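You operate a simulated robot arm through the tools that you are given. There is no shell and no other tool. Be economical: measure what you need, move in short steps, check, and stop when the job is done.

Carry out the task below with a simulated two-armed robot. There is one attempt and no reset: what you move stays moved.

Task
Take the blue check cell from the front of the sample bench and leave it on the side shelf. Then take the black bolt from the top of the blue sack stack and leave it on top of the brown box there. Then take the bag labelled "bran" from the top of the funnel bench and put it in the green bin on the top of the funnel bench. The order counts. Set down upright: check cell, bolt.

Only the result counts: the job must be done as asked and must still hold three seconds after the hand-in. Knocking over, shifting, dropping, spilling or breaking anything else fails it.

Robot
Two 7-joint arms with fingered hands on one trunk, on a base that drives. Base frame: it is fixed to the floor where the robot stands at the start and does not move with it; the origin is under the middle of the robot, x ahead of it, y to its left, z up. Units: m, degrees, N and s.
The left shoulder is at the start at [0.056, 0.268, 1.24], the right one opposite. Places, roughly: bag [0.75, 5, 1]; bolt [1, 2.75, 0.75]; box [1, 3, 0.75]; green bin [1, 4.75, 0.75]; side shelf [-2.5, 0.7, 0.8]. Payload 5 kg a hand.
Tool frame (each hand has its own): the origin (TCP) lies between the finger pads and is the grasp point; the fingertips stand 0.052 m ahead of it; z points along the fingers, y is the line along which they close. Largest opening 0.176 m; the body of the gripper starts 0.061 m behind the TCP. The gripper is a hand of 5 fingers: y runs from the thumb to the fingers, the wrist lies at [-0.026, -0.151, -0.269] in the tool frame, and closing takes about 1.5 s.
Orientation is that of the tool frame in the base frame, as [roll, pitch, yaw] about the fixed x, y, z axes, in that order (R = Rz(yaw) Ry(pitch) Rx(roll)). With the fingers straight down and the wrist toward the robot, the tool's x, y and z point along [0, 1, 0], [1, 0, 0] and [0, 0, -1] of the base frame.

Tools
- The arms move only by the tool move_arm. It takes "left_motion", "right_motion" or both (then of equal length, played together; a hand with none holds still); each is a list of rows, each a list of 3 entries, a list of its own where there are three numbers: the shift along the base's x, y, z in cm, then the turn, a rotation vector about the base's x, y, z in degrees, then the gripper command, from -1 (shut) to 1 (fully open), values between in proportion. In form: [[[tx, ty, tz], [ax, ay, az], jaw], ...]. A call has 1 to 20 rows; each row is the pose to reach, as a shift and turn from the pose commanded when the call began. Rows are played at 5 a second. More than 0.05 m and 8.6 degrees between two rows, or a gripper value outside its range, and nothing of the call is played. Where a pose cannot be reached the arm comes as near as it can. A force on the tool above 40 N (or 10 N above the force at the start of the call, whichever is more), or a blocked arm, ends the call early, and 0.2 s more pass. Each finger travels about 0.108 m/s and halts on what it meets, pressing with about 30 N; the grip force reading is that of the motor and also rises with nothing between the fingers. The clock runs only during rows and for 0.2 s after the last one: add rows that repeat a pose to give the fingers time. The reply holds the time, the measured pose of the TCP, the force on the tool along the base axes, the opening and the grip force, in the units named above and with some noise, with the torque about the TCP (base axes, N m) and any sound that the robot's microphone picked up.
- Cameras (640 x 400 px; columns grow to the right, rows downward): "scene" is now at [0.145, 0.0047, 1.4492]; the picture's right is [0.06, -1.00, -0.00], its down [-0.67, -0.04, -0.74] and it looks along [0.74, 0.04, -0.67] (base axes); focal length 264 px, centre (320, 200). "left" rides on the left gripper at [-0.102, -0.142, -0.203] in its tool frame; the picture's right is [-0.79, -0.29, 0.54], its down [0.56, -0.70, 0.44] and it looks along [0.25, 0.65, 0.72] (tool axes); focal length 275 px, centre (320, 200). "right" rides on the right gripper at [0.102, -0.142, -0.203] in its tool frame; the picture's right is [-0.79, 0.29, -0.54], its down [-0.56, -0.70, 0.44] and it looks along [-0.25, 0.65, 0.72] (tool axes); focal length 275 px, centre (320, 200). There is no depth. A picture from a camera that has moved, and an enlarged one, comes with that camera's place and axes in the base frame and with its lens.
- grab_frame(camera): a new picture of that camera. It takes no simulated time.
- slide_trunk(by): slides the trunk up (or, below 0, down) by that many m; the arms and the scene camera ride with it, the base frame stays. It gives what a move gives, with no picture.
- steer(legs): drives the robot by 1 to 6 legs, each [ahead, turn to the left] in m and degrees, along the robot's own axes; the way and the turn of a leg run together, so that a leg with both is an arc; at most 1.5 m and 180 degrees a leg. The arms and the cameras ride along, it lands a little off, and it stops where it bumps. It gives what a move gives.
- grasp_type(shape, hand): the hand has 5 fingers and takes this shape, open, in about a second: jaw (thumb against the fingers, like two jaws); tri (thumb and two fingers); tip (a fingertip pinch); poke (one finger out to press); point (the index stretched); flat (the hand flat); cup (the hand cupped); fist (a fist). The gripper value then closes the fingers along that shape, each until it touches; the sizes above hold for jaw. It gives what a move gives, with no picture.
- aim_head(pan, tilt): turns the head with the scene camera to pan (to the left, within 80 degrees either way) and tilt (down, from -29 to 69), counted from straight ahead of the robot. It gives what a move gives.
- inspect(camera, box): a new picture of the part [left, top, right, bottom] of that camera's present view, enlarged. It takes no simulated time.
- job_done(): hands the job in; it is judged then, once.

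Go step by step. Nothing tells you exact positions but the pictures and the camera data: compare them with the known pose of the tool, close in by small moves and look again before you grip or let go. The budget is 165 turns and 138 pictures, counting those below and the enlarged ones. Unless the task says otherwise, let go and move clear before handing in.

The tools are called after ">>>" as name(argument=value, ...) on one line, values as JSON. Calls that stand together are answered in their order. move_arm: Moves the arms, as the interface text tells. Its arguments: {"type":"object","properties":{"left_motion":{"type":"array","items":{"type":"array"}},"right_motion":{"type":"array","items":{"type":"array"}}},"required":[]} The other tools are called the same way: slide_trunk (by) slides the trunk up or down; grasp_type (shape, hand) gives the hand a shape; steer (legs) drives the base; aim_head (pan, tilt) turns the head that bears the scene camera; grab_frame (camera) takes a picture; inspect (camera, box) takes an enlarged picture of a part of a camera's view; job_done () hands the job in.

At the start:

```text
time: 0.0
left_tool_pos: [0.7633, 0.3301, 1.1046]
left_ee_rot: [-179.9, 0.0, 90.0]
left_wrist_force: [0.5, -0.6, 0.7]
left_ft_torque: [-0.01, 0.0, -0.01]
left_grip_width: 0.1756
left_grasp_force: 0.1
left_shape: jaw
right_tool_pos: [0.6883, -0.3548, 1.0902]
right_ee_rot: [-180.0, 0.0, 90.0]
right_wrist_force: [-0.3, 0.1, 0.7]
right_ft_torque: [-0.02, -0.03, 0.01]
right_grip_width: 0.1754
right_grasp_force: 0.1
right_shape: jaw
trunk travel left (down, up): [-0.4, 0.401]
robot x, y, heading: [-0.0027, 0.0008, 0.1]
head pan, tilt: [3.4, 41.4]
```

scene: 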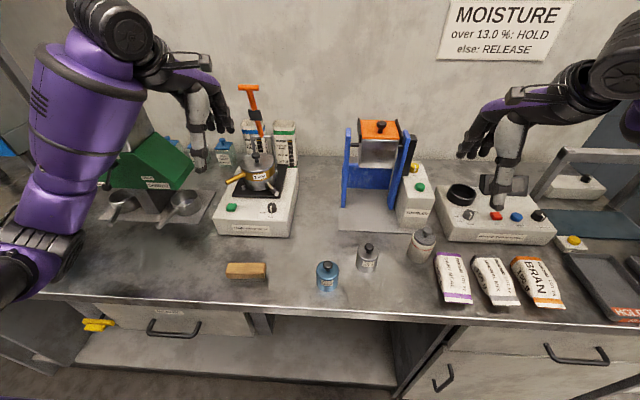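
right: 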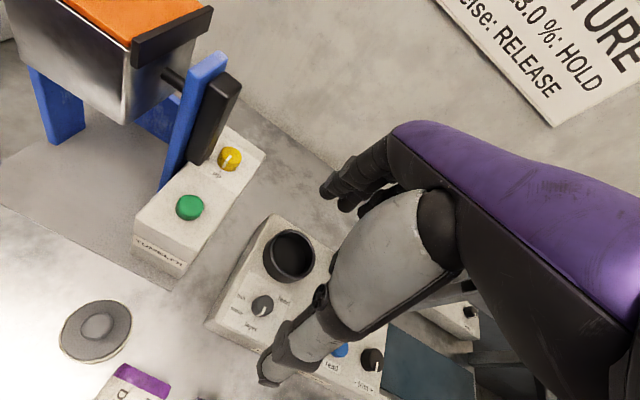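
left: 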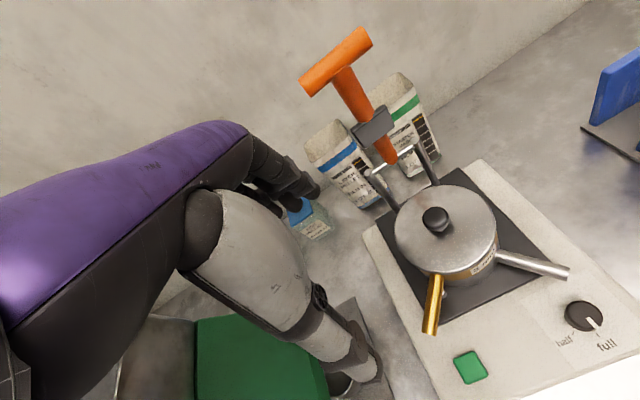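

The blue check cell appears near [0.54, 0.0, 0.80] at the bench front. I'll look closer at it before planning.

>>> inspect(camera="scene", box=[200, 200, 460, 340])

>>> aim_head(pan=75, tilt=15)

>>> grab_frame(camera="scene")

```text
2.46 times, centred on (330, 270) of scene
camera zoom: at [0.145, 0.0047, 1.4492], right [0.06, -1.0, 0.0], down [-0.67, -0.04, -0.74], along [0.74, 0.04, -0.67], focal length 650 px, centre (295, 28)
```

zoom: 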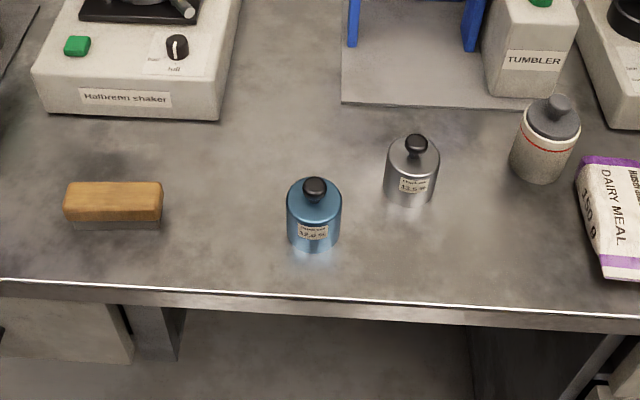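

```text
time: 1.4
left_tool_pos: [0.7505, 0.3291, 1.117]
left_ee_rot: [178.9, 0.2, 89.8]
left_wrist_force: [0.1, -0.3, -0.3]
left_ft_torque: [0.02, -0.04, -0.02]
left_grip_width: 0.1758
left_grasp_force: 0.1
left_shape: jaw
right_tool_pos: [0.6731, -0.3546, 1.0993]
right_ee_rot: [179.3, 0.1, 90.0]
right_wrist_force: [0.0, 1.5, -0.7]
right_ft_torque: [-0.03, -0.03, -0.01]
right_grip_width: 0.1758
right_grasp_force: 0.1
right_shape: jaw
trunk travel left (down, up): [-0.4, 0.401]
robot x, y, heading: [-0.0041, 0.0022, -0.3]
head pan, tilt: [75.0, 15.0]
```

```text
133 pictures are left
camera scene: at [0.0857, 0.0898, 1.4916], right [0.97, -0.26, -0.01], down [-0.08, -0.25, -0.96], along [0.25, 0.93, -0.26], focal length 264 px, centre (320, 200)
```

scene: 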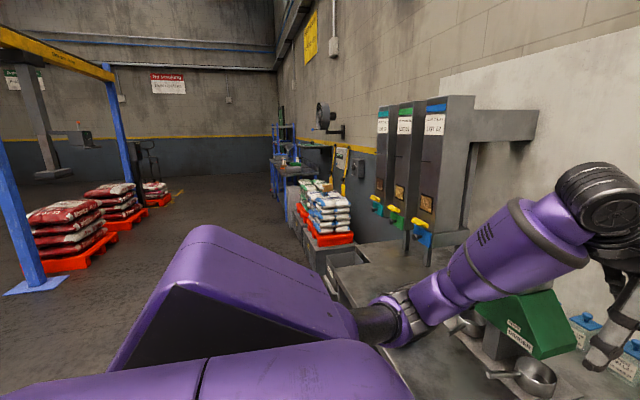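

The cell stands at about [0.532, 0.003], ~6 cm wide, ~11 cm tall with knob. I'll back off 0.2 m and turn right 20° so the left hand reaches it in its comfortable range.

>>> steer(legs=[[-0.2, 0], [0, -20]])

>>> aim_head(pan=15, tilt=41)

>>> grab_frame(camera="scene")

>>> grab_frame(camera="left")

```text
time: 4.1
left_tool_pos: [0.6166, 0.0544, 1.1161]
left_ee_rot: [179.2, 0.0, 70.1]
left_wrist_force: [-0.5, -0.2, -0.8]
left_ft_torque: [-0.16, -0.1, 0.01]
left_grip_width: 0.1758
left_grasp_force: 0.1
left_shape: jaw
right_tool_pos: [0.3099, -0.5636, 1.0997]
right_ee_rot: [179.1, 0.1, 69.8]
right_wrist_force: [-0.2, 0.3, 1.3]
right_ft_torque: [-0.09, 0.01, -0.04]
right_grip_width: 0.1759
right_grasp_force: 0.0
right_shape: jaw
trunk travel left (down, up): [-0.4, 0.401]
robot x, y, heading: [-0.1979, 0.0093, -19.7]
head pan, tilt: [75.0, 15.0]
```

```text
time: 5.4
left_tool_pos: [0.6054, 0.0578, 1.1257]
left_ee_rot: [178.1, 0.2, 69.8]
left_wrist_force: [2.1, 0.1, -0.3]
left_ft_torque: [-0.05, 0.11, -0.01]
left_grip_width: 0.1761
left_grasp_force: 0.1
left_shape: jaw
right_tool_pos: [0.2984, -0.5595, 1.1075]
right_ee_rot: [178.7, 0.0, 70.0]
right_wrist_force: [1.1, -0.5, -1.4]
right_ft_torque: [0.02, 0.13, 0.0]
right_grip_width: 0.176
right_grasp_force: 0.1
right_shape: jaw
trunk travel left (down, up): [-0.4, 0.401]
robot x, y, heading: [-0.1982, 0.0074, -20.2]
head pan, tilt: [15.0, 41.0]
```

```text
132 pictures are left
camera scene: at [-0.0549, -0.0206, 1.4496], right [-0.08, -1.0, 0.0], down [-0.66, 0.06, -0.75], along [0.74, -0.06, -0.67], focal length 264 px, centre (320, 200)
```

scene: 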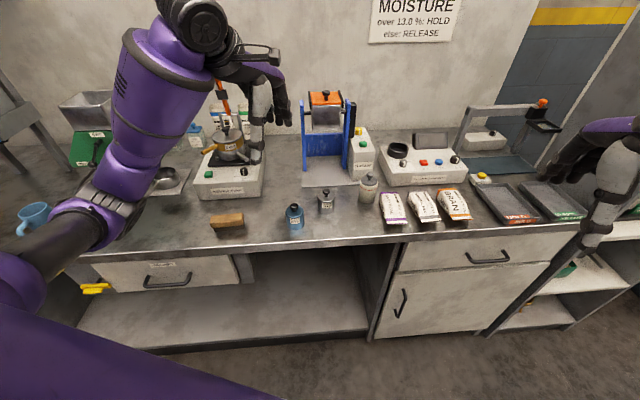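

```text
131 pictures are left
camera left: at [0.4317, 0.0141, 1.326], right [-0.53, -0.65, -0.55], down [-0.45, 0.76, -0.47], along [0.72, 0.0, -0.7], focal length 275 px, centre (320, 200)
```

left: 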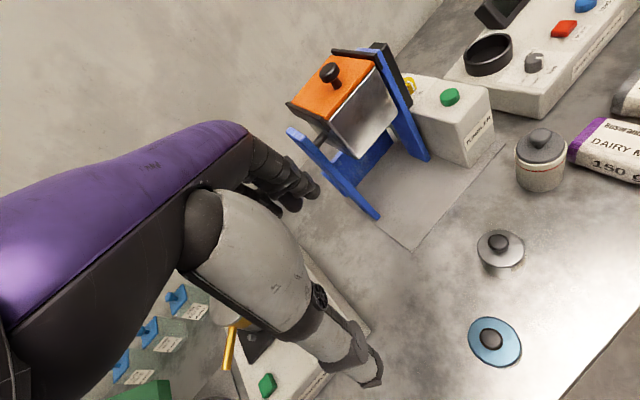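

The two cameras disagree by a few cm in x, so I'll close in visually. I'll move the left hand over the cell and square its yaw, staying above it.

>>> move_arm(left_motion=[[[-2, -1, -3], [0, 0, 5], 1], [[-4, -2, -6], [0, 0, 10], 1], [[-6, -3, -9], [0, 0, 15], 1], [[-8.5, -4.5, -12], [0, 0, 20], 1], [[-8.5, -4.5, -12], [0, 0, 20], 1], [[-8.5, -4.5, -12], [0, 0, 20], 1]])

>>> grab_frame(camera="left")

>>> inspect(camera="scene", box=[200, 90, 400, 250])

```text
time: 6.8
left_tool_pos: [0.5172, 0.0139, 1.0063]
left_ee_rot: [178.5, -0.1, 90.1]
left_wrist_force: [0.3, -0.9, 1.0]
left_ft_torque: [0.04, -0.05, -0.01]
left_grip_width: 0.176
left_grasp_force: 0.1
left_shape: jaw
right_tool_pos: [0.2977, -0.5597, 1.1079]
right_ee_rot: [178.5, 0.1, 69.9]
right_wrist_force: [0.0, -0.8, -0.4]
right_ft_torque: [0.07, 0.0, 0.04]
right_grip_width: 0.1757
right_grasp_force: 0.0
right_shape: jaw
trunk travel left (down, up): [-0.4, 0.401]
robot x, y, heading: [-0.1993, 0.0091, -20.1]
head pan, tilt: [15.0, 41.0]
```

```text
130 pictures are left
camera left: at [0.3707, -0.0879, 1.2059], right [-0.27, -0.79, -0.55], down [-0.69, 0.56, -0.46], along [0.67, 0.25, -0.7], focal length 275 px, centre (320, 200)
```

left: 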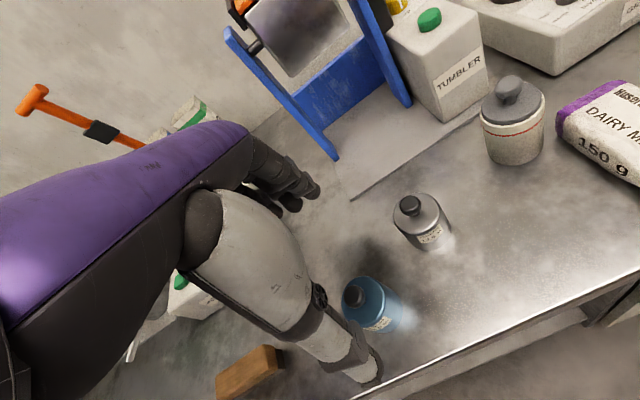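

```text
2.50 times, centred on (300, 170) of scene
camera zoom: at [-0.0562, -0.0213, 1.4497], right [-0.09, -1.0, 0.0], down [-0.66, 0.06, -0.75], along [0.74, -0.06, -0.67], focal length 660 px, centre (370, 275)
```

zoom: 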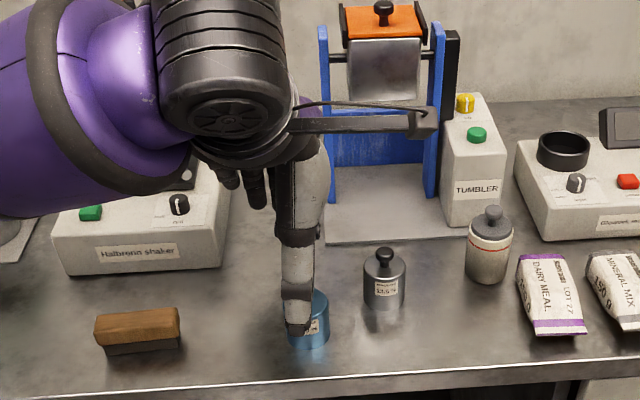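

Scene and hand cameras bracket the cell at x≈0.51–0.55, y≈0.02. I'll come down to just around the knob and look again.

>>> move_arm(left_motion=[[[0.5, 0.5, -3.5], [0, 0, 0], 1], [[1, 0.8, -7], [0, 0, 0], 1], [[1, 0.8, -7], [0, 0, 0], 1], [[1, 0.8, -7], [0, 0, 0], 1]])

>>> grab_frame(camera="left")

>>> inspect(camera="scene", box=[240, 150, 350, 250])

>>> grab_frame(camera="right")

```text
time: 7.8
left_tool_pos: [0.5281, 0.0232, 0.9356]
left_ee_rot: [178.5, 0.0, 90.1]
left_wrist_force: [-0.2, 0.2, 0.0]
left_ft_torque: [-0.03, 0.05, -0.01]
left_grip_width: 0.1756
left_grasp_force: 0.0
left_shape: jaw
right_tool_pos: [0.2981, -0.5598, 1.1084]
right_ee_rot: [178.5, 0.1, 69.9]
right_wrist_force: [0.8, -0.7, -0.4]
right_ft_torque: [-0.01, 0.0, -0.03]
right_grip_width: 0.176
right_grasp_force: 0.0
right_shape: jaw
trunk travel left (down, up): [-0.4, 0.401]
robot x, y, heading: [-0.1979, 0.0081, -19.7]
head pan, tilt: [15.0, 41.0]
```

```text
128 pictures are left
camera left: at [0.3818, -0.0786, 1.1354], right [-0.27, -0.79, -0.55], down [-0.69, 0.56, -0.46], along [0.67, 0.25, -0.7], focal length 275 px, centre (320, 200)
```

left: 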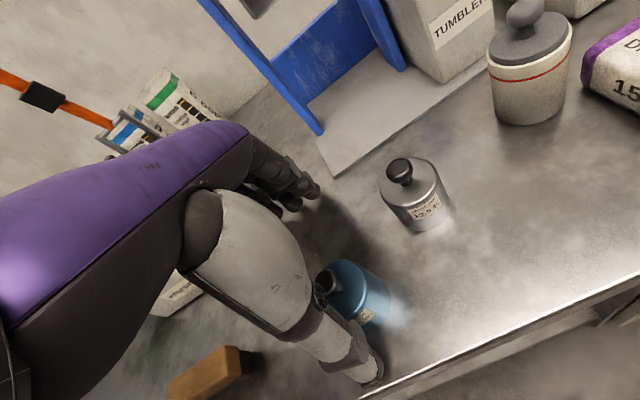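

```text
4.00 times, centred on (295, 200) of scene
camera zoom: at [-0.0559, -0.0206, 1.4498], right [-0.08, -1.0, 0.0], down [-0.66, 0.06, -0.75], along [0.74, -0.06, -0.67], focal length 1056 px, centre (420, 200)
```

zoom: 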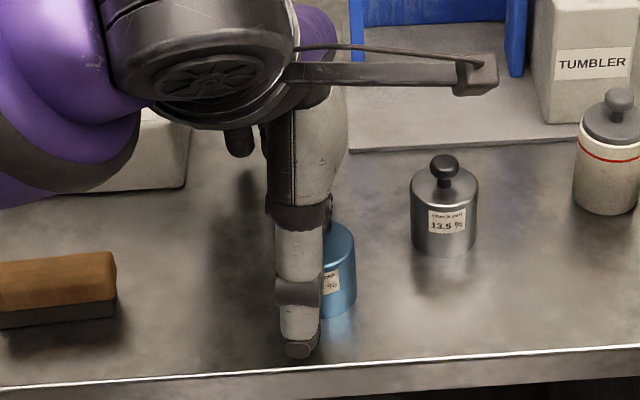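

```text
126 pictures are left
camera right: at [0.1939, -0.4123, 1.3081], right [-0.01, -0.84, 0.55], down [-0.84, -0.29, -0.46], along [0.54, -0.47, -0.7], focal length 275 px, centre (320, 200)
```

right: 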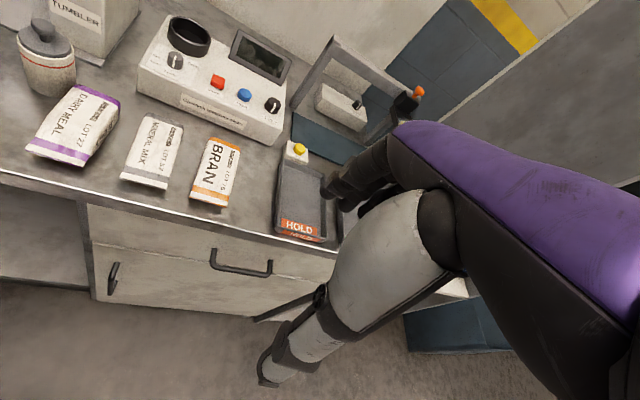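

The two views put the cell within about ±2 cm of the TCP, well inside the opening. I'll lower around it with fingers open and check.

>>> move_arm(left_motion=[[[0, 0, -2], [0, 0, 0], 1], [[0, 0, -4], [0, 0, 0], 1], [[0, 0, -6], [0, 0, 0], 1], [[0, 0, -8], [0, 0, 0], 1], [[0, 0, -9], [0, 0, 0], 1], [[0, 0, -9], [0, 0, 0], 1]])

>>> grab_frame(camera="left")

>>> inspect(camera="scene", box=[240, 150, 350, 250])

```text
time: 8.2
left_tool_pos: [0.5175, 0.0279, 0.94]
left_ee_rot: [177.0, 0.8, 90.1]
left_wrist_force: [-2.7, 2.5, 1.2]
left_ft_torque: [-0.22, -0.27, 0.04]
left_grip_width: 0.1756
left_grasp_force: 0.0
left_shape: jaw
right_tool_pos: [0.2801, -0.5537, 1.1192]
right_ee_rot: [177.5, 0.2, 69.9]
right_wrist_force: [-3.2, 1.2, 1.6]
right_ft_torque: [-0.2, -0.4, -0.09]
right_grip_width: 0.1758
right_grasp_force: 0.0
right_shape: jaw
trunk travel left (down, up): [-0.4, 0.401]
robot x, y, heading: [-0.1966, 0.0065, -19.9]
head pan, tilt: [15.0, 41.0]
stopped in row 1 (left hand): the force on the tool passed its limit (the readings are from after the stop); the commanded pose is now the measured one
```

```text
125 pictures are left
camera left: at [0.3652, -0.071, 1.1379], right [-0.26, -0.8, -0.54], down [-0.68, 0.55, -0.49], along [0.69, 0.24, -0.68], focal length 275 px, centre (320, 200)
```

left: 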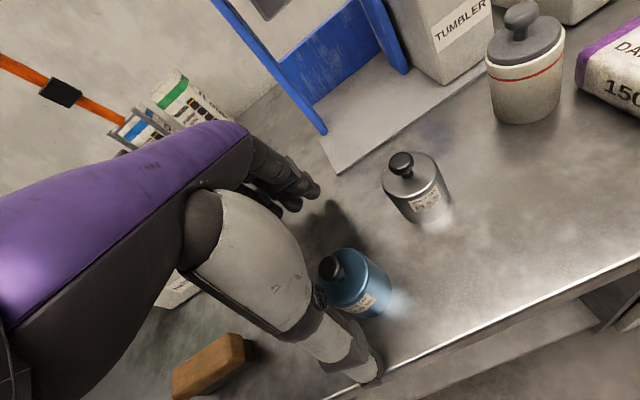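

```text
4.00 times, centred on (295, 200) of scene
camera zoom: at [-0.0598, -0.0187, 1.4503], right [-0.08, -1.0, 0.0], down [-0.66, 0.06, -0.75], along [0.75, -0.06, -0.66], focal length 1056 px, centre (420, 200)
```

zoom: 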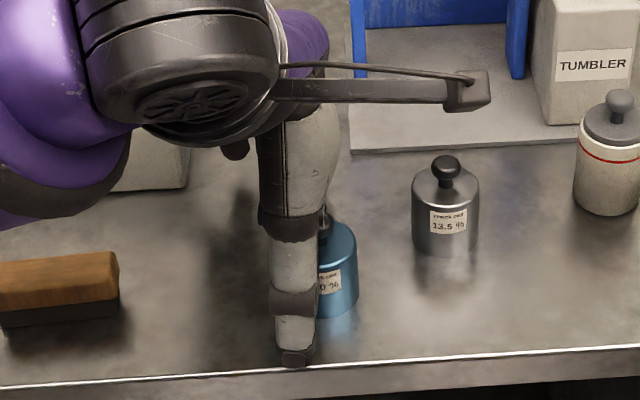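

Triangulating both views, the bench top here is really at about z≈0.885 (the thumb tip touched it), and the cell is nearer: about [0.465, 0.008], knob top ≈0.97. I'll lift 3 cm and re-measure.

>>> move_arm(left_motion=[[[0, 0, 3], [0, 0, 0], 1], [[0, 0, 6], [0, 0, 0], 1], [[-2, -1, 9], [0, 0, 0], 1], [[-4, -1.5, 9], [0, 0, 0], 1], [[-4, -1.5, 9], [0, 0, 0], 1], [[-4, -1.5, 9], [0, 0, 0], 1]])

>>> grab_frame(camera="left")

>>> inspect(camera="scene", box=[240, 150, 350, 250])

```text
time: 9.6
left_tool_pos: [0.481, 0.0121, 1.0278]
left_ee_rot: [177.2, 0.7, 90.2]
left_wrist_force: [0.2, 0.3, 0.3]
left_ft_torque: [-0.01, 0.04, 0.0]
left_grip_width: 0.1759
left_grasp_force: 0.1
left_shape: jaw
right_tool_pos: [0.2845, -0.5536, 1.1156]
right_ee_rot: [177.8, 0.1, 69.9]
right_wrist_force: [-0.1, 0.2, -0.3]
right_ft_torque: [-0.01, 0.03, -0.01]
right_grip_width: 0.1756
right_grasp_force: 0.1
right_shape: jaw
trunk travel left (down, up): [-0.4, 0.401]
robot x, y, heading: [-0.199, 0.0089, -19.8]
head pan, tilt: [15.0, 41.0]
```

```text
123 pictures are left
camera left: at [0.3296, -0.0875, 1.2258], right [-0.26, -0.8, -0.54], down [-0.68, 0.55, -0.48], along [0.68, 0.25, -0.69], focal length 275 px, centre (320, 200)
```

left: 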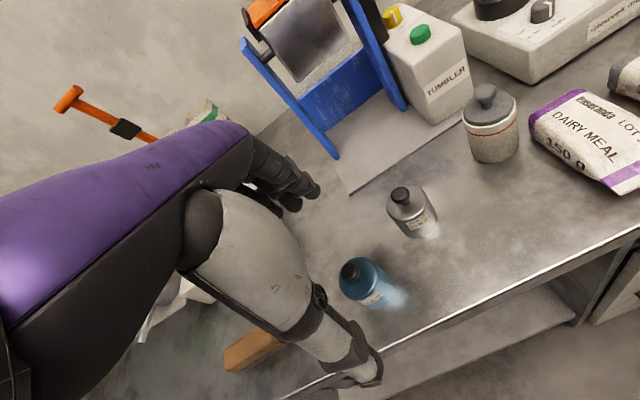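

```text
4.00 times, centred on (295, 200) of scene
camera zoom: at [-0.0557, -0.0206, 1.4497], right [-0.08, -1.0, 0.0], down [-0.66, 0.06, -0.75], along [0.74, -0.06, -0.67], focal length 1056 px, centre (420, 200)
```

zoom: 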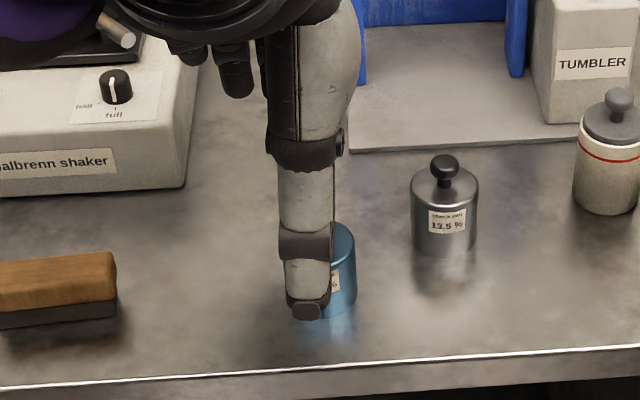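

Refined: cell at about [0.475, 0.003], knob top ≈0.965, bench ≈0.885. I'll straighten the tilt and lower the TCP to z≈0.95.

>>> move_arm(left_motion=[[[-0.6, -0.9, -2], [0, 2.5, 0], 1], [[-0.6, -0.9, -4], [0, 2.5, 0], 1], [[-0.6, -0.9, -6], [0, 2.5, 0], 1], [[-0.6, -0.9, -7.6], [0, 2.5, 0], 1], [[-0.6, -0.9, -7.6], [0, 2.5, 0], 1]])

>>> grab_frame(camera="left")

>>> inspect(camera="scene", box=[240, 150, 350, 250])

```text
time: 10.8
left_tool_pos: [0.4744, 0.0023, 0.9508]
left_ee_rot: [179.7, 0.8, 90.0]
left_wrist_force: [-0.3, 0.3, 0.3]
left_ft_torque: [0.05, -0.01, 0.0]
left_grip_width: 0.176
left_grasp_force: 0.0
left_shape: jaw
right_tool_pos: [0.2841, -0.5543, 1.1162]
right_ee_rot: [177.9, 0.1, 69.9]
right_wrist_force: [-0.9, 1.0, -0.3]
right_ft_torque: [0.04, 0.0, -0.01]
right_grip_width: 0.1759
right_grasp_force: 0.1
right_shape: jaw
trunk travel left (down, up): [-0.4, 0.401]
robot x, y, heading: [-0.1953, 0.0065, -19.8]
head pan, tilt: [15.0, 41.0]
```

```text
121 pictures are left
camera left: at [0.3319, -0.0975, 1.1557], right [-0.28, -0.8, -0.53], down [-0.7, 0.55, -0.45], along [0.65, 0.25, -0.72], focal length 275 px, centre (320, 200)
```

left: 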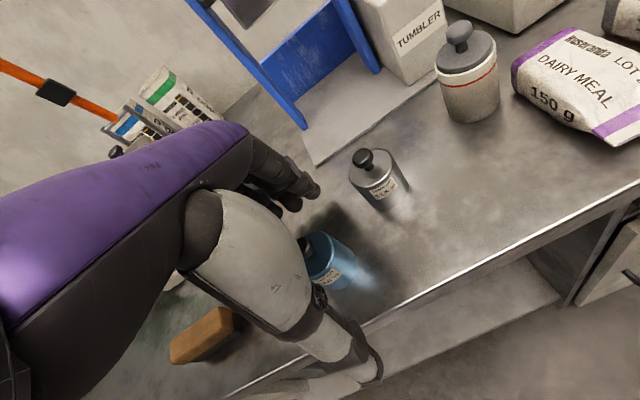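

```text
4.00 times, centred on (295, 200) of scene
camera zoom: at [-0.0562, -0.0209, 1.4498], right [-0.08, -1.0, 0.0], down [-0.66, 0.06, -0.75], along [0.74, -0.06, -0.67], focal length 1056 px, centre (420, 200)
```

zoom: 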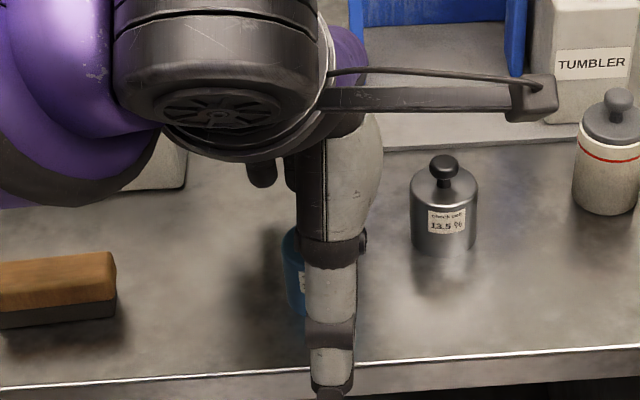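

The hand axis and cell axis match in both views (within ~3 mm). Closing the fingers now.

>>> move_arm(left_motion=[[[0, 0.3, 0], [0, 0, 0], 0.5], [[0, 0.3, 0], [0, 0, 0], 0], [[0, 0.3, 0], [0, 0, 0], -0.3], [[0, 0.3, 0], [0, 0, 0], -0.6], [[0, 0.3, 0], [0, 0, 0], -1], [[0, 0.3, 0], [0, 0, 0], -1], [[0, 0.3, 0], [0, 0, 0], -1], [[0, 0.3, 0], [0, 0, 0], -1], [[0, 0.3, 0], [0, 0, 0], -1]])

>>> grab_frame(camera="left")

>>> inspect(camera="scene", box=[240, 150, 350, 250])

```text
time: 12.8
left_tool_pos: [0.4733, 0.0049, 0.9512]
left_ee_rot: [179.8, 0.7, 90.3]
left_wrist_force: [0.0, -0.2, -0.3]
left_ft_torque: [-0.04, -0.02, -0.01]
left_grip_width: 0.0417
left_grasp_force: 29.8
left_shape: jaw
right_tool_pos: [0.2849, -0.555, 1.1151]
right_ee_rot: [177.8, 0.1, 70.0]
right_wrist_force: [0.1, 0.4, 0.0]
right_ft_torque: [-0.01, -0.04, 0.05]
right_grip_width: 0.1758
right_grasp_force: 0.1
right_shape: jaw
trunk travel left (down, up): [-0.4, 0.401]
robot x, y, heading: [-0.1977, 0.005, -19.9]
head pan, tilt: [15.0, 41.0]
```

```text
119 pictures are left
camera left: at [0.332, -0.0942, 1.1557], right [-0.28, -0.8, -0.53], down [-0.7, 0.55, -0.45], along [0.65, 0.25, -0.72], focal length 275 px, centre (320, 200)
```

left: 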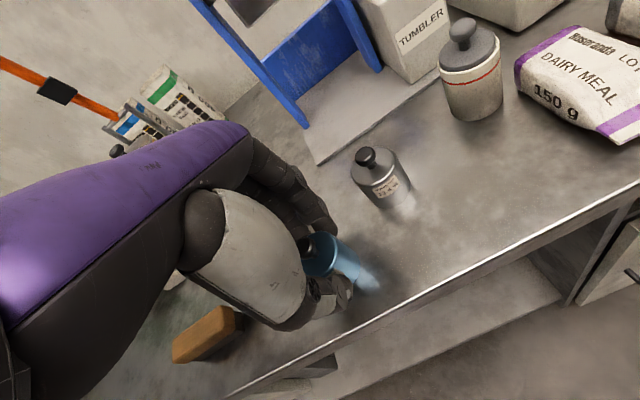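

```text
4.00 times, centred on (295, 200) of scene
camera zoom: at [-0.0561, -0.0207, 1.4498], right [-0.08, -1.0, 0.0], down [-0.66, 0.06, -0.75], along [0.74, -0.06, -0.67], focal length 1056 px, centre (420, 200)
```

zoom: 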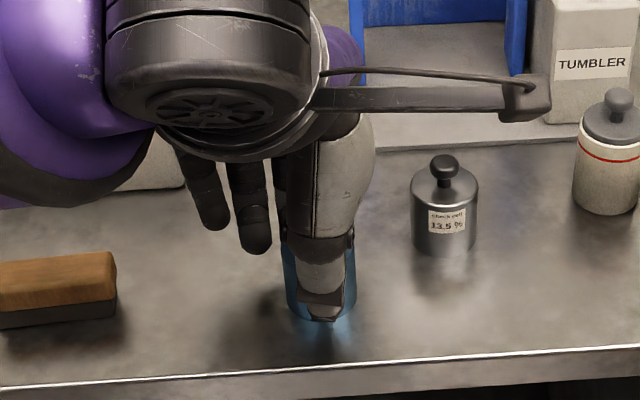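

The cell is gripped (width 4 cm, 30 N). Lifting and checking.

>>> move_arm(left_motion=[[[0, 0, 3], [0, 0, 0], -1], [[0, 0, 6], [0, 0, 0], -1], [[0, 0, 10], [0, 0, 0], -1], [[0, 0, 14], [0, 0, 0], -1], [[0, 0, 18], [0, 0, 0], -1], [[0, 0, 18], [0, 0, 0], -1]])

>>> grab_frame(camera="left")

>>> grab_frame(camera="scene")

```text
time: 14.2
left_tool_pos: [0.4775, 0.0054, 1.1293]
left_ee_rot: [179.7, 0.7, 90.1]
left_wrist_force: [1.2, 0.8, -3.0]
left_ft_torque: [-0.05, 0.08, -0.02]
left_grip_width: 0.0416
left_grasp_force: 29.8
left_shape: jaw
right_tool_pos: [0.2841, -0.5534, 1.1145]
right_ee_rot: [177.7, 0.1, 69.9]
right_wrist_force: [0.6, -0.4, -0.6]
right_ft_torque: [-0.02, 0.11, 0.01]
right_grip_width: 0.1757
right_grasp_force: 0.0
right_shape: jaw
trunk travel left (down, up): [-0.4, 0.401]
robot x, y, heading: [-0.1973, 0.0074, -20.1]
head pan, tilt: [15.0, 41.0]
```

```text
117 pictures are left
camera left: at [0.3342, -0.0942, 1.3341], right [-0.28, -0.8, -0.53], down [-0.7, 0.55, -0.45], along [0.65, 0.25, -0.72], focal length 275 px, centre (320, 200)
```

left: 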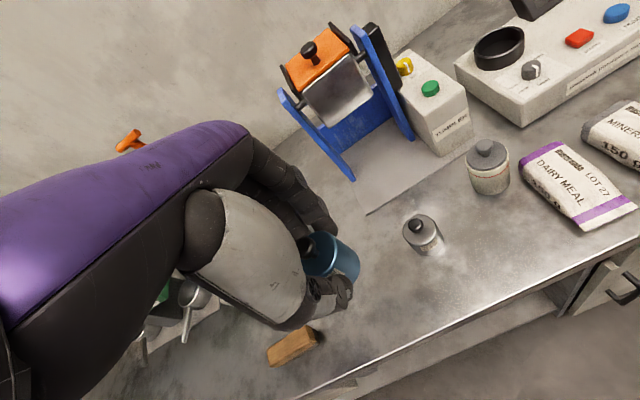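

```text
116 pictures are left
camera scene: at [-0.0548, -0.0206, 1.4494], right [-0.08, -1.0, 0.0], down [-0.66, 0.06, -0.74], along [0.74, -0.06, -0.67], focal length 264 px, centre (320, 200)
```

scene: 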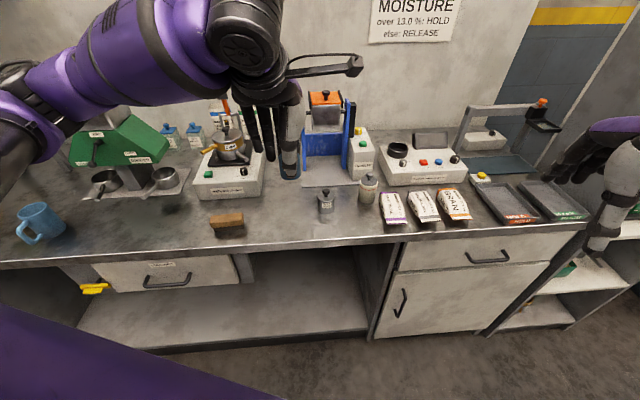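

The cell is held upright and clear. Backing away from the bench and turning left to survey the way to the side shelf.

>>> steer(legs=[[-0.5, 0], [0, 110]])

>>> aim_head(pan=50, tilt=20)

>>> grab_frame(camera="scene")

```text
time: 21.8
left_tool_pos: [-0.8958, 0.8042, 1.1357]
left_ee_rot: [179.3, 0.7, -159.7]
left_wrist_force: [6.1, -5.6, 2.5]
left_ft_torque: [0.53, 0.75, 0.24]
left_grip_width: 0.0411
left_grasp_force: 30.2
left_shape: jaw
right_tool_pos: [-0.3045, 0.8205, 1.1187]
right_ee_rot: [177.4, 0.0, -179.8]
right_wrist_force: [4.8, -6.5, 1.8]
right_ft_torque: [0.76, 0.6, -0.06]
right_grip_width: 0.1762
right_grasp_force: 0.0
right_shape: jaw
trunk travel left (down, up): [-0.4, 0.401]
robot x, y, heading: [-0.6349, 0.1771, 90.8]
head pan, tilt: [15.0, 41.0]
```

```text
time: 22.8
left_tool_pos: [-0.9062, 0.7965, 1.1371]
left_ee_rot: [178.9, 1.1, -159.6]
left_wrist_force: [-7.2, -1.4, -3.3]
left_ft_torque: [0.04, -0.79, -0.18]
left_grip_width: 0.041
left_grasp_force: 30.1
left_shape: jaw
right_tool_pos: [-0.3152, 0.8103, 1.1278]
right_ee_rot: [176.8, 0.5, -179.6]
right_wrist_force: [-5.2, -1.6, 3.2]
right_ft_torque: [0.04, -0.82, -0.14]
right_grip_width: 0.1759
right_grasp_force: 0.2
right_shape: jaw
trunk travel left (down, up): [-0.4, 0.401]
robot x, y, heading: [-0.6361, 0.1802, 91.4]
head pan, tilt: [50.0, 20.0]
```

```text
115 pictures are left
camera scene: at [-0.7134, 0.2963, 1.4826], right [0.63, 0.78, -0.01], down [0.27, -0.23, -0.93], along [-0.73, 0.59, -0.35], focal length 264 px, centre (320, 200)
```

scene: 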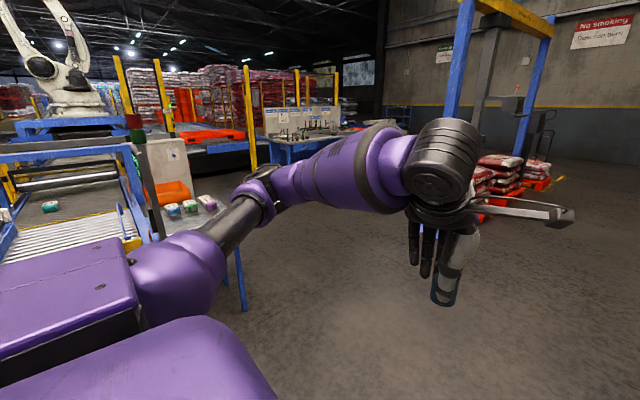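

The side shelf projects at about (200, 208): a small table with a few items beside a roller conveyor. Zooming in.

>>> inspect(camera="scene", box=[100, 150, 300, 275])

>>> aim_head(pan=80, tilt=25)

>>> grab_frame(camera="scene")

```text
3.20 times, centred on (200, 212) of scene
camera zoom: at [-0.7134, 0.2963, 1.4826], right [0.63, 0.78, -0.01], down [0.27, -0.23, -0.93], along [-0.73, 0.59, -0.35], focal length 845 px, centre (704, 160)
```

zoom: 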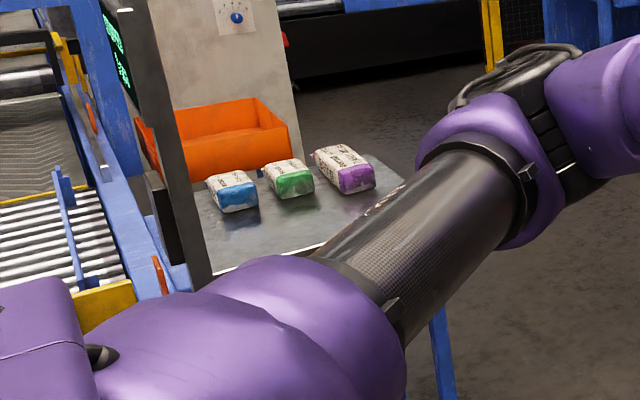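

```text
time: 23.7
left_tool_pos: [-0.9017, 0.7941, 1.1394]
left_ee_rot: [178.8, 1.0, -159.7]
left_wrist_force: [0.1, 0.0, -1.3]
left_ft_torque: [0.0, 0.02, -0.01]
left_grip_width: 0.0406
left_grasp_force: 29.8
left_shape: jaw
right_tool_pos: [-0.3095, 0.8103, 1.1229]
right_ee_rot: [177.1, 0.2, -179.8]
right_wrist_force: [0.3, -0.5, 0.6]
right_ft_torque: [-0.01, -0.01, 0.02]
right_grip_width: 0.1762
right_grasp_force: 0.0
right_shape: jaw
trunk travel left (down, up): [-0.4, 0.401]
robot x, y, heading: [-0.6369, 0.1818, 90.9]
head pan, tilt: [80.0, 25.0]
```

```text
113 pictures are left
camera scene: at [-0.7253, 0.2525, 1.4755], right [0.16, 0.99, -0.01], down [0.42, -0.08, -0.91], along [-0.89, 0.14, -0.42], focal length 264 px, centre (320, 200)
```

scene: 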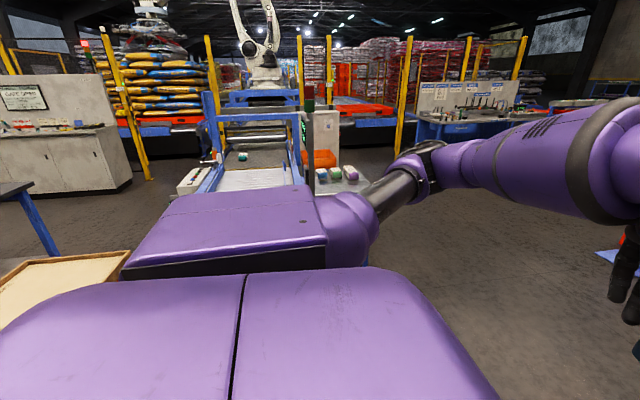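

The side shelf (beside a checkweigher) has an orange bin and three bags at the back; its front strip is free. I'll turn and approach part-way.

>>> steer(legs=[[0, 63], [0.6, 0], [0, 6]])

>>> aim_head(pan=10, tilt=38)

>>> grab_frame(camera="scene")

```text
time: 30.4
left_tool_pos: [-1.8486, 0.4078, 1.1394]
left_ee_rot: [178.9, 1.1, -90.3]
left_wrist_force: [-0.1, 0.0, -1.1]
left_ft_torque: [0.02, -0.03, -0.02]
left_grip_width: 0.0408
left_grasp_force: 30.1
left_shape: jaw
right_tool_pos: [-1.6545, 0.9682, 1.1259]
right_ee_rot: [177.0, 0.2, -110.4]
right_wrist_force: [0.7, -0.2, 1.4]
right_ft_torque: [0.07, 0.05, 0.01]
right_grip_width: 0.1761
right_grasp_force: 0.1
right_shape: jaw
trunk travel left (down, up): [-0.4, 0.401]
robot x, y, heading: [-1.1807, 0.4366, 160.1]
head pan, tilt: [80.0, 25.0]
```

```text
time: 31.9
left_tool_pos: [-1.8336, 0.4049, 1.1465]
left_ee_rot: [178.1, 1.2, -90.3]
left_wrist_force: [0.2, 0.6, -2.0]
left_ft_torque: [-0.05, 0.03, 0.04]
left_grip_width: 0.0409
left_grasp_force: 30.7
left_shape: jaw
right_tool_pos: [-1.6394, 0.9651, 1.1323]
right_ee_rot: [176.2, 0.2, -110.5]
right_wrist_force: [0.2, 1.0, -0.1]
right_ft_torque: [-0.04, 0.02, -0.02]
right_grip_width: 0.1758
right_grasp_force: 0.0
right_shape: jaw
trunk travel left (down, up): [-0.4, 0.401]
robot x, y, heading: [-1.1748, 0.4378, 160.1]
head pan, tilt: [10.0, 38.0]
```

```text
112 pictures are left
camera scene: at [-1.316, 0.4744, 1.4541], right [0.17, 0.99, 0.0], down [0.62, -0.11, -0.78], along [-0.77, 0.13, -0.63], focal length 264 px, centre (320, 200)
```

scene: 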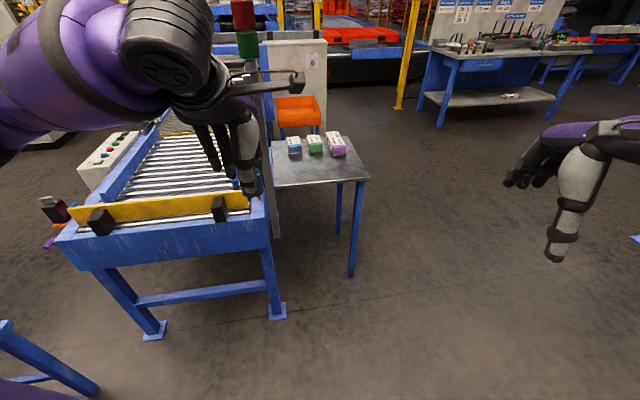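

Shelf top spans x −2.21…−2.65, y 0.45…0.85, bags at x≈−2.57; free strip in front. I'll aim to set the cell at about [−2.36, 0.70], keeping the arm away from the checkweigher post.

>>> steer(legs=[[0, -15.3], [0.52, 0], [0, 15.3]])

>>> grab_frame(camera="scene")

>>> grab_frame(camera="left")

```text
time: 34.7
left_tool_pos: [-2.0203, 0.7045, 1.1557]
left_ee_rot: [176.8, 1.2, -105.0]
left_wrist_force: [-0.7, 2.7, -3.3]
left_ft_torque: [-0.23, -0.26, 0.05]
left_grip_width: 0.041
left_grasp_force: 29.9
left_shape: jaw
right_tool_pos: [-1.6954, 1.2036, 1.1478]
right_ee_rot: [174.7, 0.3, -124.8]
right_wrist_force: [0.5, -1.9, 2.4]
right_ft_torque: [0.18, -0.06, 0.0]
right_grip_width: 0.1761
right_grasp_force: 0.0
right_shape: jaw
trunk travel left (down, up): [-0.4, 0.401]
robot x, y, heading: [-1.4036, 0.5987, 145.2]
head pan, tilt: [10.0, 38.0]
stopped in leg 2: the robot was blocked; the commanded pose is now the measured one
```

```text
111 pictures are left
camera scene: at [-1.5216, 0.6672, 1.455], right [0.42, 0.91, 0.0], down [0.57, -0.27, -0.78], along [-0.71, 0.33, -0.62], focal length 264 px, centre (320, 200)
```

scene: 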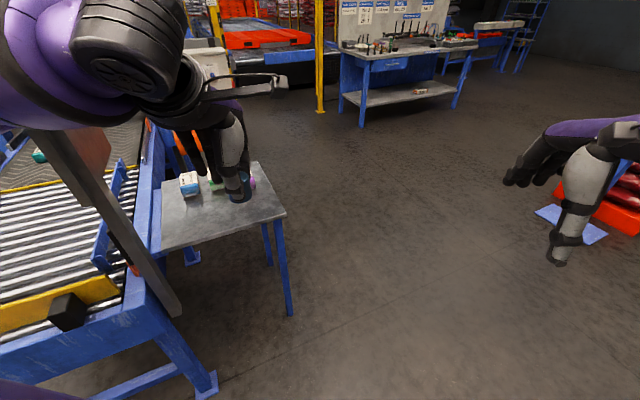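

```text
110 pictures are left
camera left: at [-1.8473, 0.7595, 1.3545], right [0.46, 0.71, -0.54], down [0.51, -0.7, -0.49], along [-0.73, -0.05, -0.68], focal length 275 px, centre (320, 200)
```

left: 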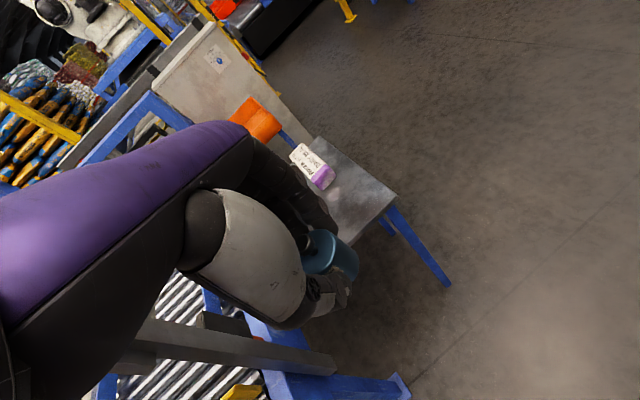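

The robot was stopped – its left arm/base met the conveyor's post area. I'll back off and come in from the open north‑east corner of the shelf instead.

>>> steer(legs=[[-0.3, 0]])

>>> grab_frame(camera="scene")

```text
time: 36.8
left_tool_pos: [-1.774, 0.533, 1.1518]
left_ee_rot: [177.1, 1.1, -105.1]
left_wrist_force: [0.6, -1.3, -0.4]
left_ft_torque: [0.05, 0.13, -0.01]
left_grip_width: 0.041
left_grasp_force: 30.2
left_shape: jaw
right_tool_pos: [-1.4489, 1.032, 1.1461]
right_ee_rot: [174.8, 0.3, -124.9]
right_wrist_force: [0.8, -1.3, 1.8]
right_ft_torque: [0.14, 0.13, -0.08]
right_grip_width: 0.1759
right_grasp_force: 0.1
right_shape: jaw
trunk travel left (down, up): [-0.4, 0.401]
robot x, y, heading: [-1.1539, 0.4305, 144.9]
head pan, tilt: [10.0, 38.0]
```

```text
109 pictures are left
camera scene: at [-1.2771, 0.496, 1.4544], right [0.42, 0.91, 0.0], down [0.57, -0.27, -0.78], along [-0.71, 0.33, -0.63], focal length 264 px, centre (320, 200)
```

scene: 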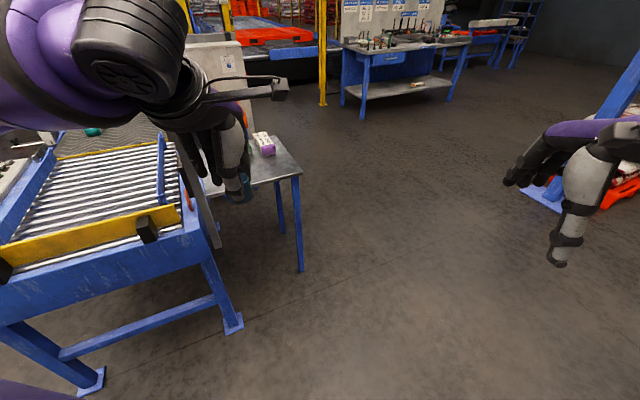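

Everything seems undisturbed. Driving around to the north‑east of the shelf.

>>> steer(legs=[[0, -13], [1.03, 0]])

>>> aim_head(pan=50, tilt=38)

>>> grab_frame(camera="scene")

```text
time: 39.7
left_tool_pos: [-1.8725, 0.8283, 1.1664]
left_ee_rot: [175.6, 0.7, -117.7]
left_wrist_force: [-1.4, -0.8, -0.9]
left_ft_torque: [-0.02, -0.16, -0.02]
left_grip_width: 0.0413
left_grasp_force: 30.3
left_shape: jaw
right_tool_pos: [-1.4449, 1.2452, 1.1457]
right_ee_rot: [174.6, -0.2, -137.5]
right_wrist_force: [-3.9, 1.7, -2.3]
right_ft_torque: [-0.33, -0.36, 0.08]
right_grip_width: 0.1757
right_grasp_force: 0.1
right_shape: jaw
trunk travel left (down, up): [-0.4, 0.401]
robot x, y, heading: [-1.2972, 0.5937, 131.5]
head pan, tilt: [10.0, 38.0]
stopped in leg 2: the robot was blocked; the commanded pose is now the measured one
```

```text
time: 40.8
left_tool_pos: [-1.8724, 0.8267, 1.1736]
left_ee_rot: [175.0, 1.3, -118.0]
left_wrist_force: [0.3, 0.1, -1.8]
left_ft_torque: [-0.01, -0.01, 0.04]
left_grip_width: 0.0408
left_grasp_force: 29.5
left_shape: jaw
right_tool_pos: [-1.4418, 1.2422, 1.1502]
right_ee_rot: [174.2, 0.1, -137.6]
right_wrist_force: [0.3, -0.2, 0.4]
right_ft_torque: [0.02, 0.01, -0.02]
right_grip_width: 0.1759
right_grasp_force: 0.0
right_shape: jaw
trunk travel left (down, up): [-0.4, 0.401]
robot x, y, heading: [-1.2992, 0.592, 131.2]
head pan, tilt: [50.0, 38.0]
```

```text
108 pictures are left
camera scene: at [-1.3832, 0.6, 1.4595], right [-0.02, 1.0, 0.01], down [0.6, 0.02, -0.8], along [-0.8, -0.01, -0.6], focal length 264 px, centre (320, 200)
```

scene: 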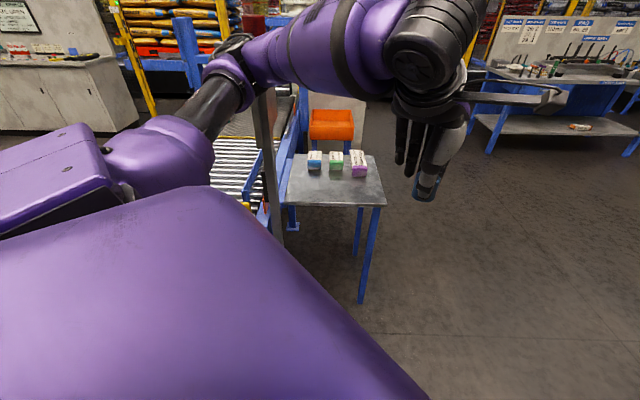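

The post sits between my left elbow and hand, so I must back straight out much further before going north. Reversing along the path.

>>> steer(legs=[[-0.25, 0], [0, 28], [-0.7, 0]])

>>> grab_frame(camera="scene")

```text
time: 47.4
left_tool_pos: [-1.1025, 0.0916, 1.1571]
left_ee_rot: [176.4, 1.1, -89.8]
left_wrist_force: [0.4, -0.3, -1.1]
left_ft_torque: [0.09, 0.07, -0.04]
left_grip_width: 0.041
left_grasp_force: 29.9
left_shape: jaw
right_tool_pos: [-0.9195, 0.6608, 1.1461]
right_ee_rot: [174.7, 0.5, -109.4]
right_wrist_force: [1.1, -0.8, 1.1]
right_ft_torque: [0.13, 0.04, -0.02]
right_grip_width: 0.176
right_grasp_force: 0.1
right_shape: jaw
trunk travel left (down, up): [-0.4, 0.401]
robot x, y, heading: [-0.4771, 0.1548, 159.6]
head pan, tilt: [50.0, 38.0]
```

```text
107 pictures are left
camera scene: at [-0.6033, 0.1332, 1.4547], right [-0.49, 0.87, -0.01], down [0.55, 0.3, -0.78], along [-0.68, -0.39, -0.62], focal length 264 px, centre (320, 200)
```

scene: 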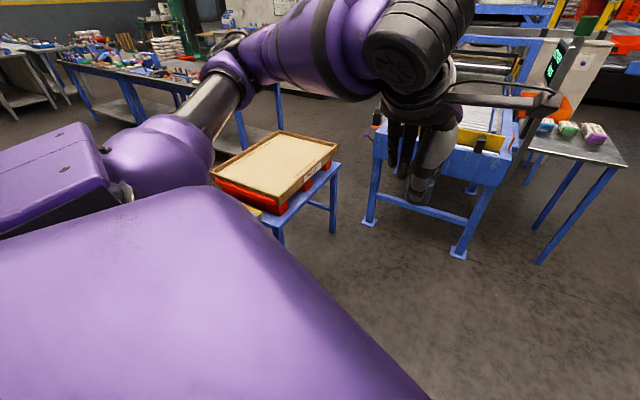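

The way out is clear. Now driving north, then west, staying far from the post, and finally turning to face the shelf from its north side.

>>> steer(legs=[[0, -43], [1.39, 0], [0, 65.5], [0.8, 0]])

>>> grab_frame(camera="scene")

```text
time: 63.2
left_tool_pos: [-2.4293, 1.0916, 1.1624]
left_ee_rot: [175.8, 1.2, -67.4]
left_wrist_force: [-1.8, 0.7, -2.2]
left_ft_torque: [-0.05, -0.1, 0.02]
left_grip_width: 0.0407
left_grasp_force: 29.4
left_shape: jaw
right_tool_pos: [-2.4763, 1.6877, 1.1514]
right_ee_rot: [174.2, 0.4, -87.0]
right_wrist_force: [-0.6, 0.4, -0.4]
right_ft_torque: [-0.14, -0.05, -0.01]
right_grip_width: 0.1758
right_grasp_force: 0.0
right_shape: jaw
trunk travel left (down, up): [-0.4, 0.401]
robot x, y, heading: [-1.8901, 1.3855, -178.0]
head pan, tilt: [50.0, 38.0]
```

```text
106 pictures are left
camera scene: at [-1.9981, 1.3172, 1.4545], right [-0.79, 0.62, -0.01], down [0.39, 0.48, -0.78], along [-0.48, -0.62, -0.62], focal length 264 px, centre (320, 200)
```

scene: 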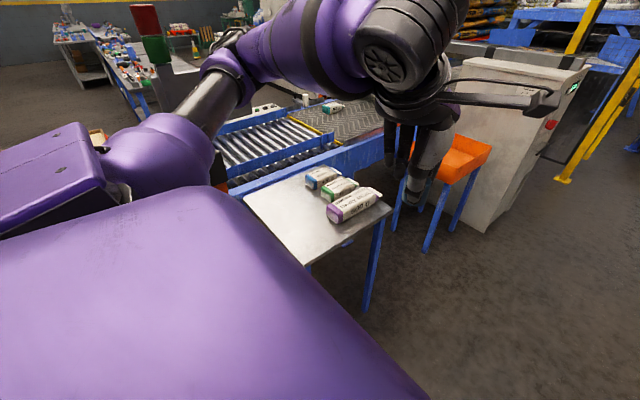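

I'm now north of the shelf with good clearance. Turning left 28° brings the hand over the shelf's near part.

>>> steer(legs=[[0, 28]])

>>> aim_head(pan=25, tilt=45)

>>> grab_frame(camera="scene")

>>> grab_frame(camera="left")

```text
time: 65.0
left_tool_pos: [-2.2121, 0.8842, 1.1729]
left_ee_rot: [174.8, 1.3, -39.5]
left_wrist_force: [-1.3, 5.8, 0.7]
left_ft_torque: [-0.67, -0.16, 0.22]
left_grip_width: 0.0406
left_grasp_force: 30.1
left_shape: jaw
right_tool_pos: [-2.535, 1.3888, 1.158]
right_ee_rot: [173.2, 0.2, -59.1]
right_wrist_force: [-2.1, 5.8, -0.3]
right_ft_torque: [-0.72, -0.15, 0.08]
right_grip_width: 0.176
right_grasp_force: 0.1
right_shape: jaw
trunk travel left (down, up): [-0.4, 0.401]
robot x, y, heading: [-1.8902, 1.3962, -150.5]
head pan, tilt: [50.0, 38.0]
```

```text
time: 65.9
left_tool_pos: [-2.2017, 0.8898, 1.1767]
left_ee_rot: [174.2, 1.7, -39.7]
left_wrist_force: [-2.1, 1.9, -1.7]
left_ft_torque: [-0.28, -0.3, 0.09]
left_grip_width: 0.0408
left_grasp_force: 29.8
left_shape: jaw
right_tool_pos: [-2.5244, 1.3951, 1.1639]
right_ee_rot: [172.6, 0.4, -59.4]
right_wrist_force: [-2.1, 2.3, -0.8]
right_ft_torque: [-0.3, -0.24, 0.1]
right_grip_width: 0.1757
right_grasp_force: 0.1
right_shape: jaw
trunk travel left (down, up): [-0.4, 0.401]
robot x, y, heading: [-1.8889, 1.3939, -150.5]
head pan, tilt: [25.0, 45.0]
```

```text
105 pictures are left
camera scene: at [-1.9876, 1.3009, 1.444], right [-0.81, 0.58, -0.01], down [0.42, 0.58, -0.7], along [-0.4, -0.57, -0.72], focal length 264 px, centre (320, 200)
```

scene: 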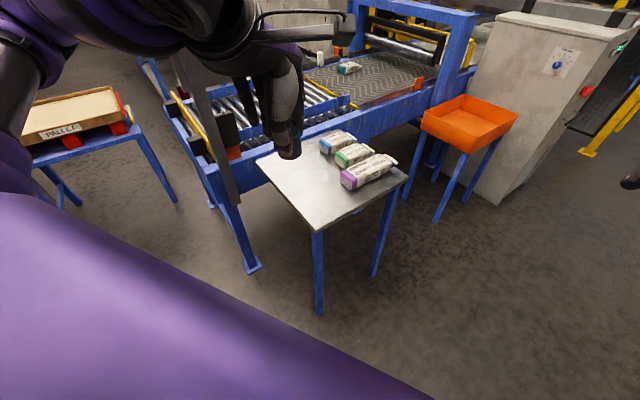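

```text
104 pictures are left
camera left: at [-2.1722, 1.0759, 1.3691], right [-0.47, 0.69, -0.54], down [0.84, 0.16, -0.53], along [-0.28, -0.7, -0.65], focal length 275 px, centre (320, 200)
```

left: 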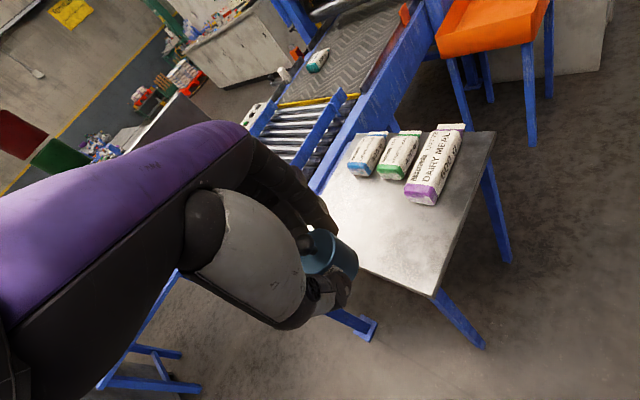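

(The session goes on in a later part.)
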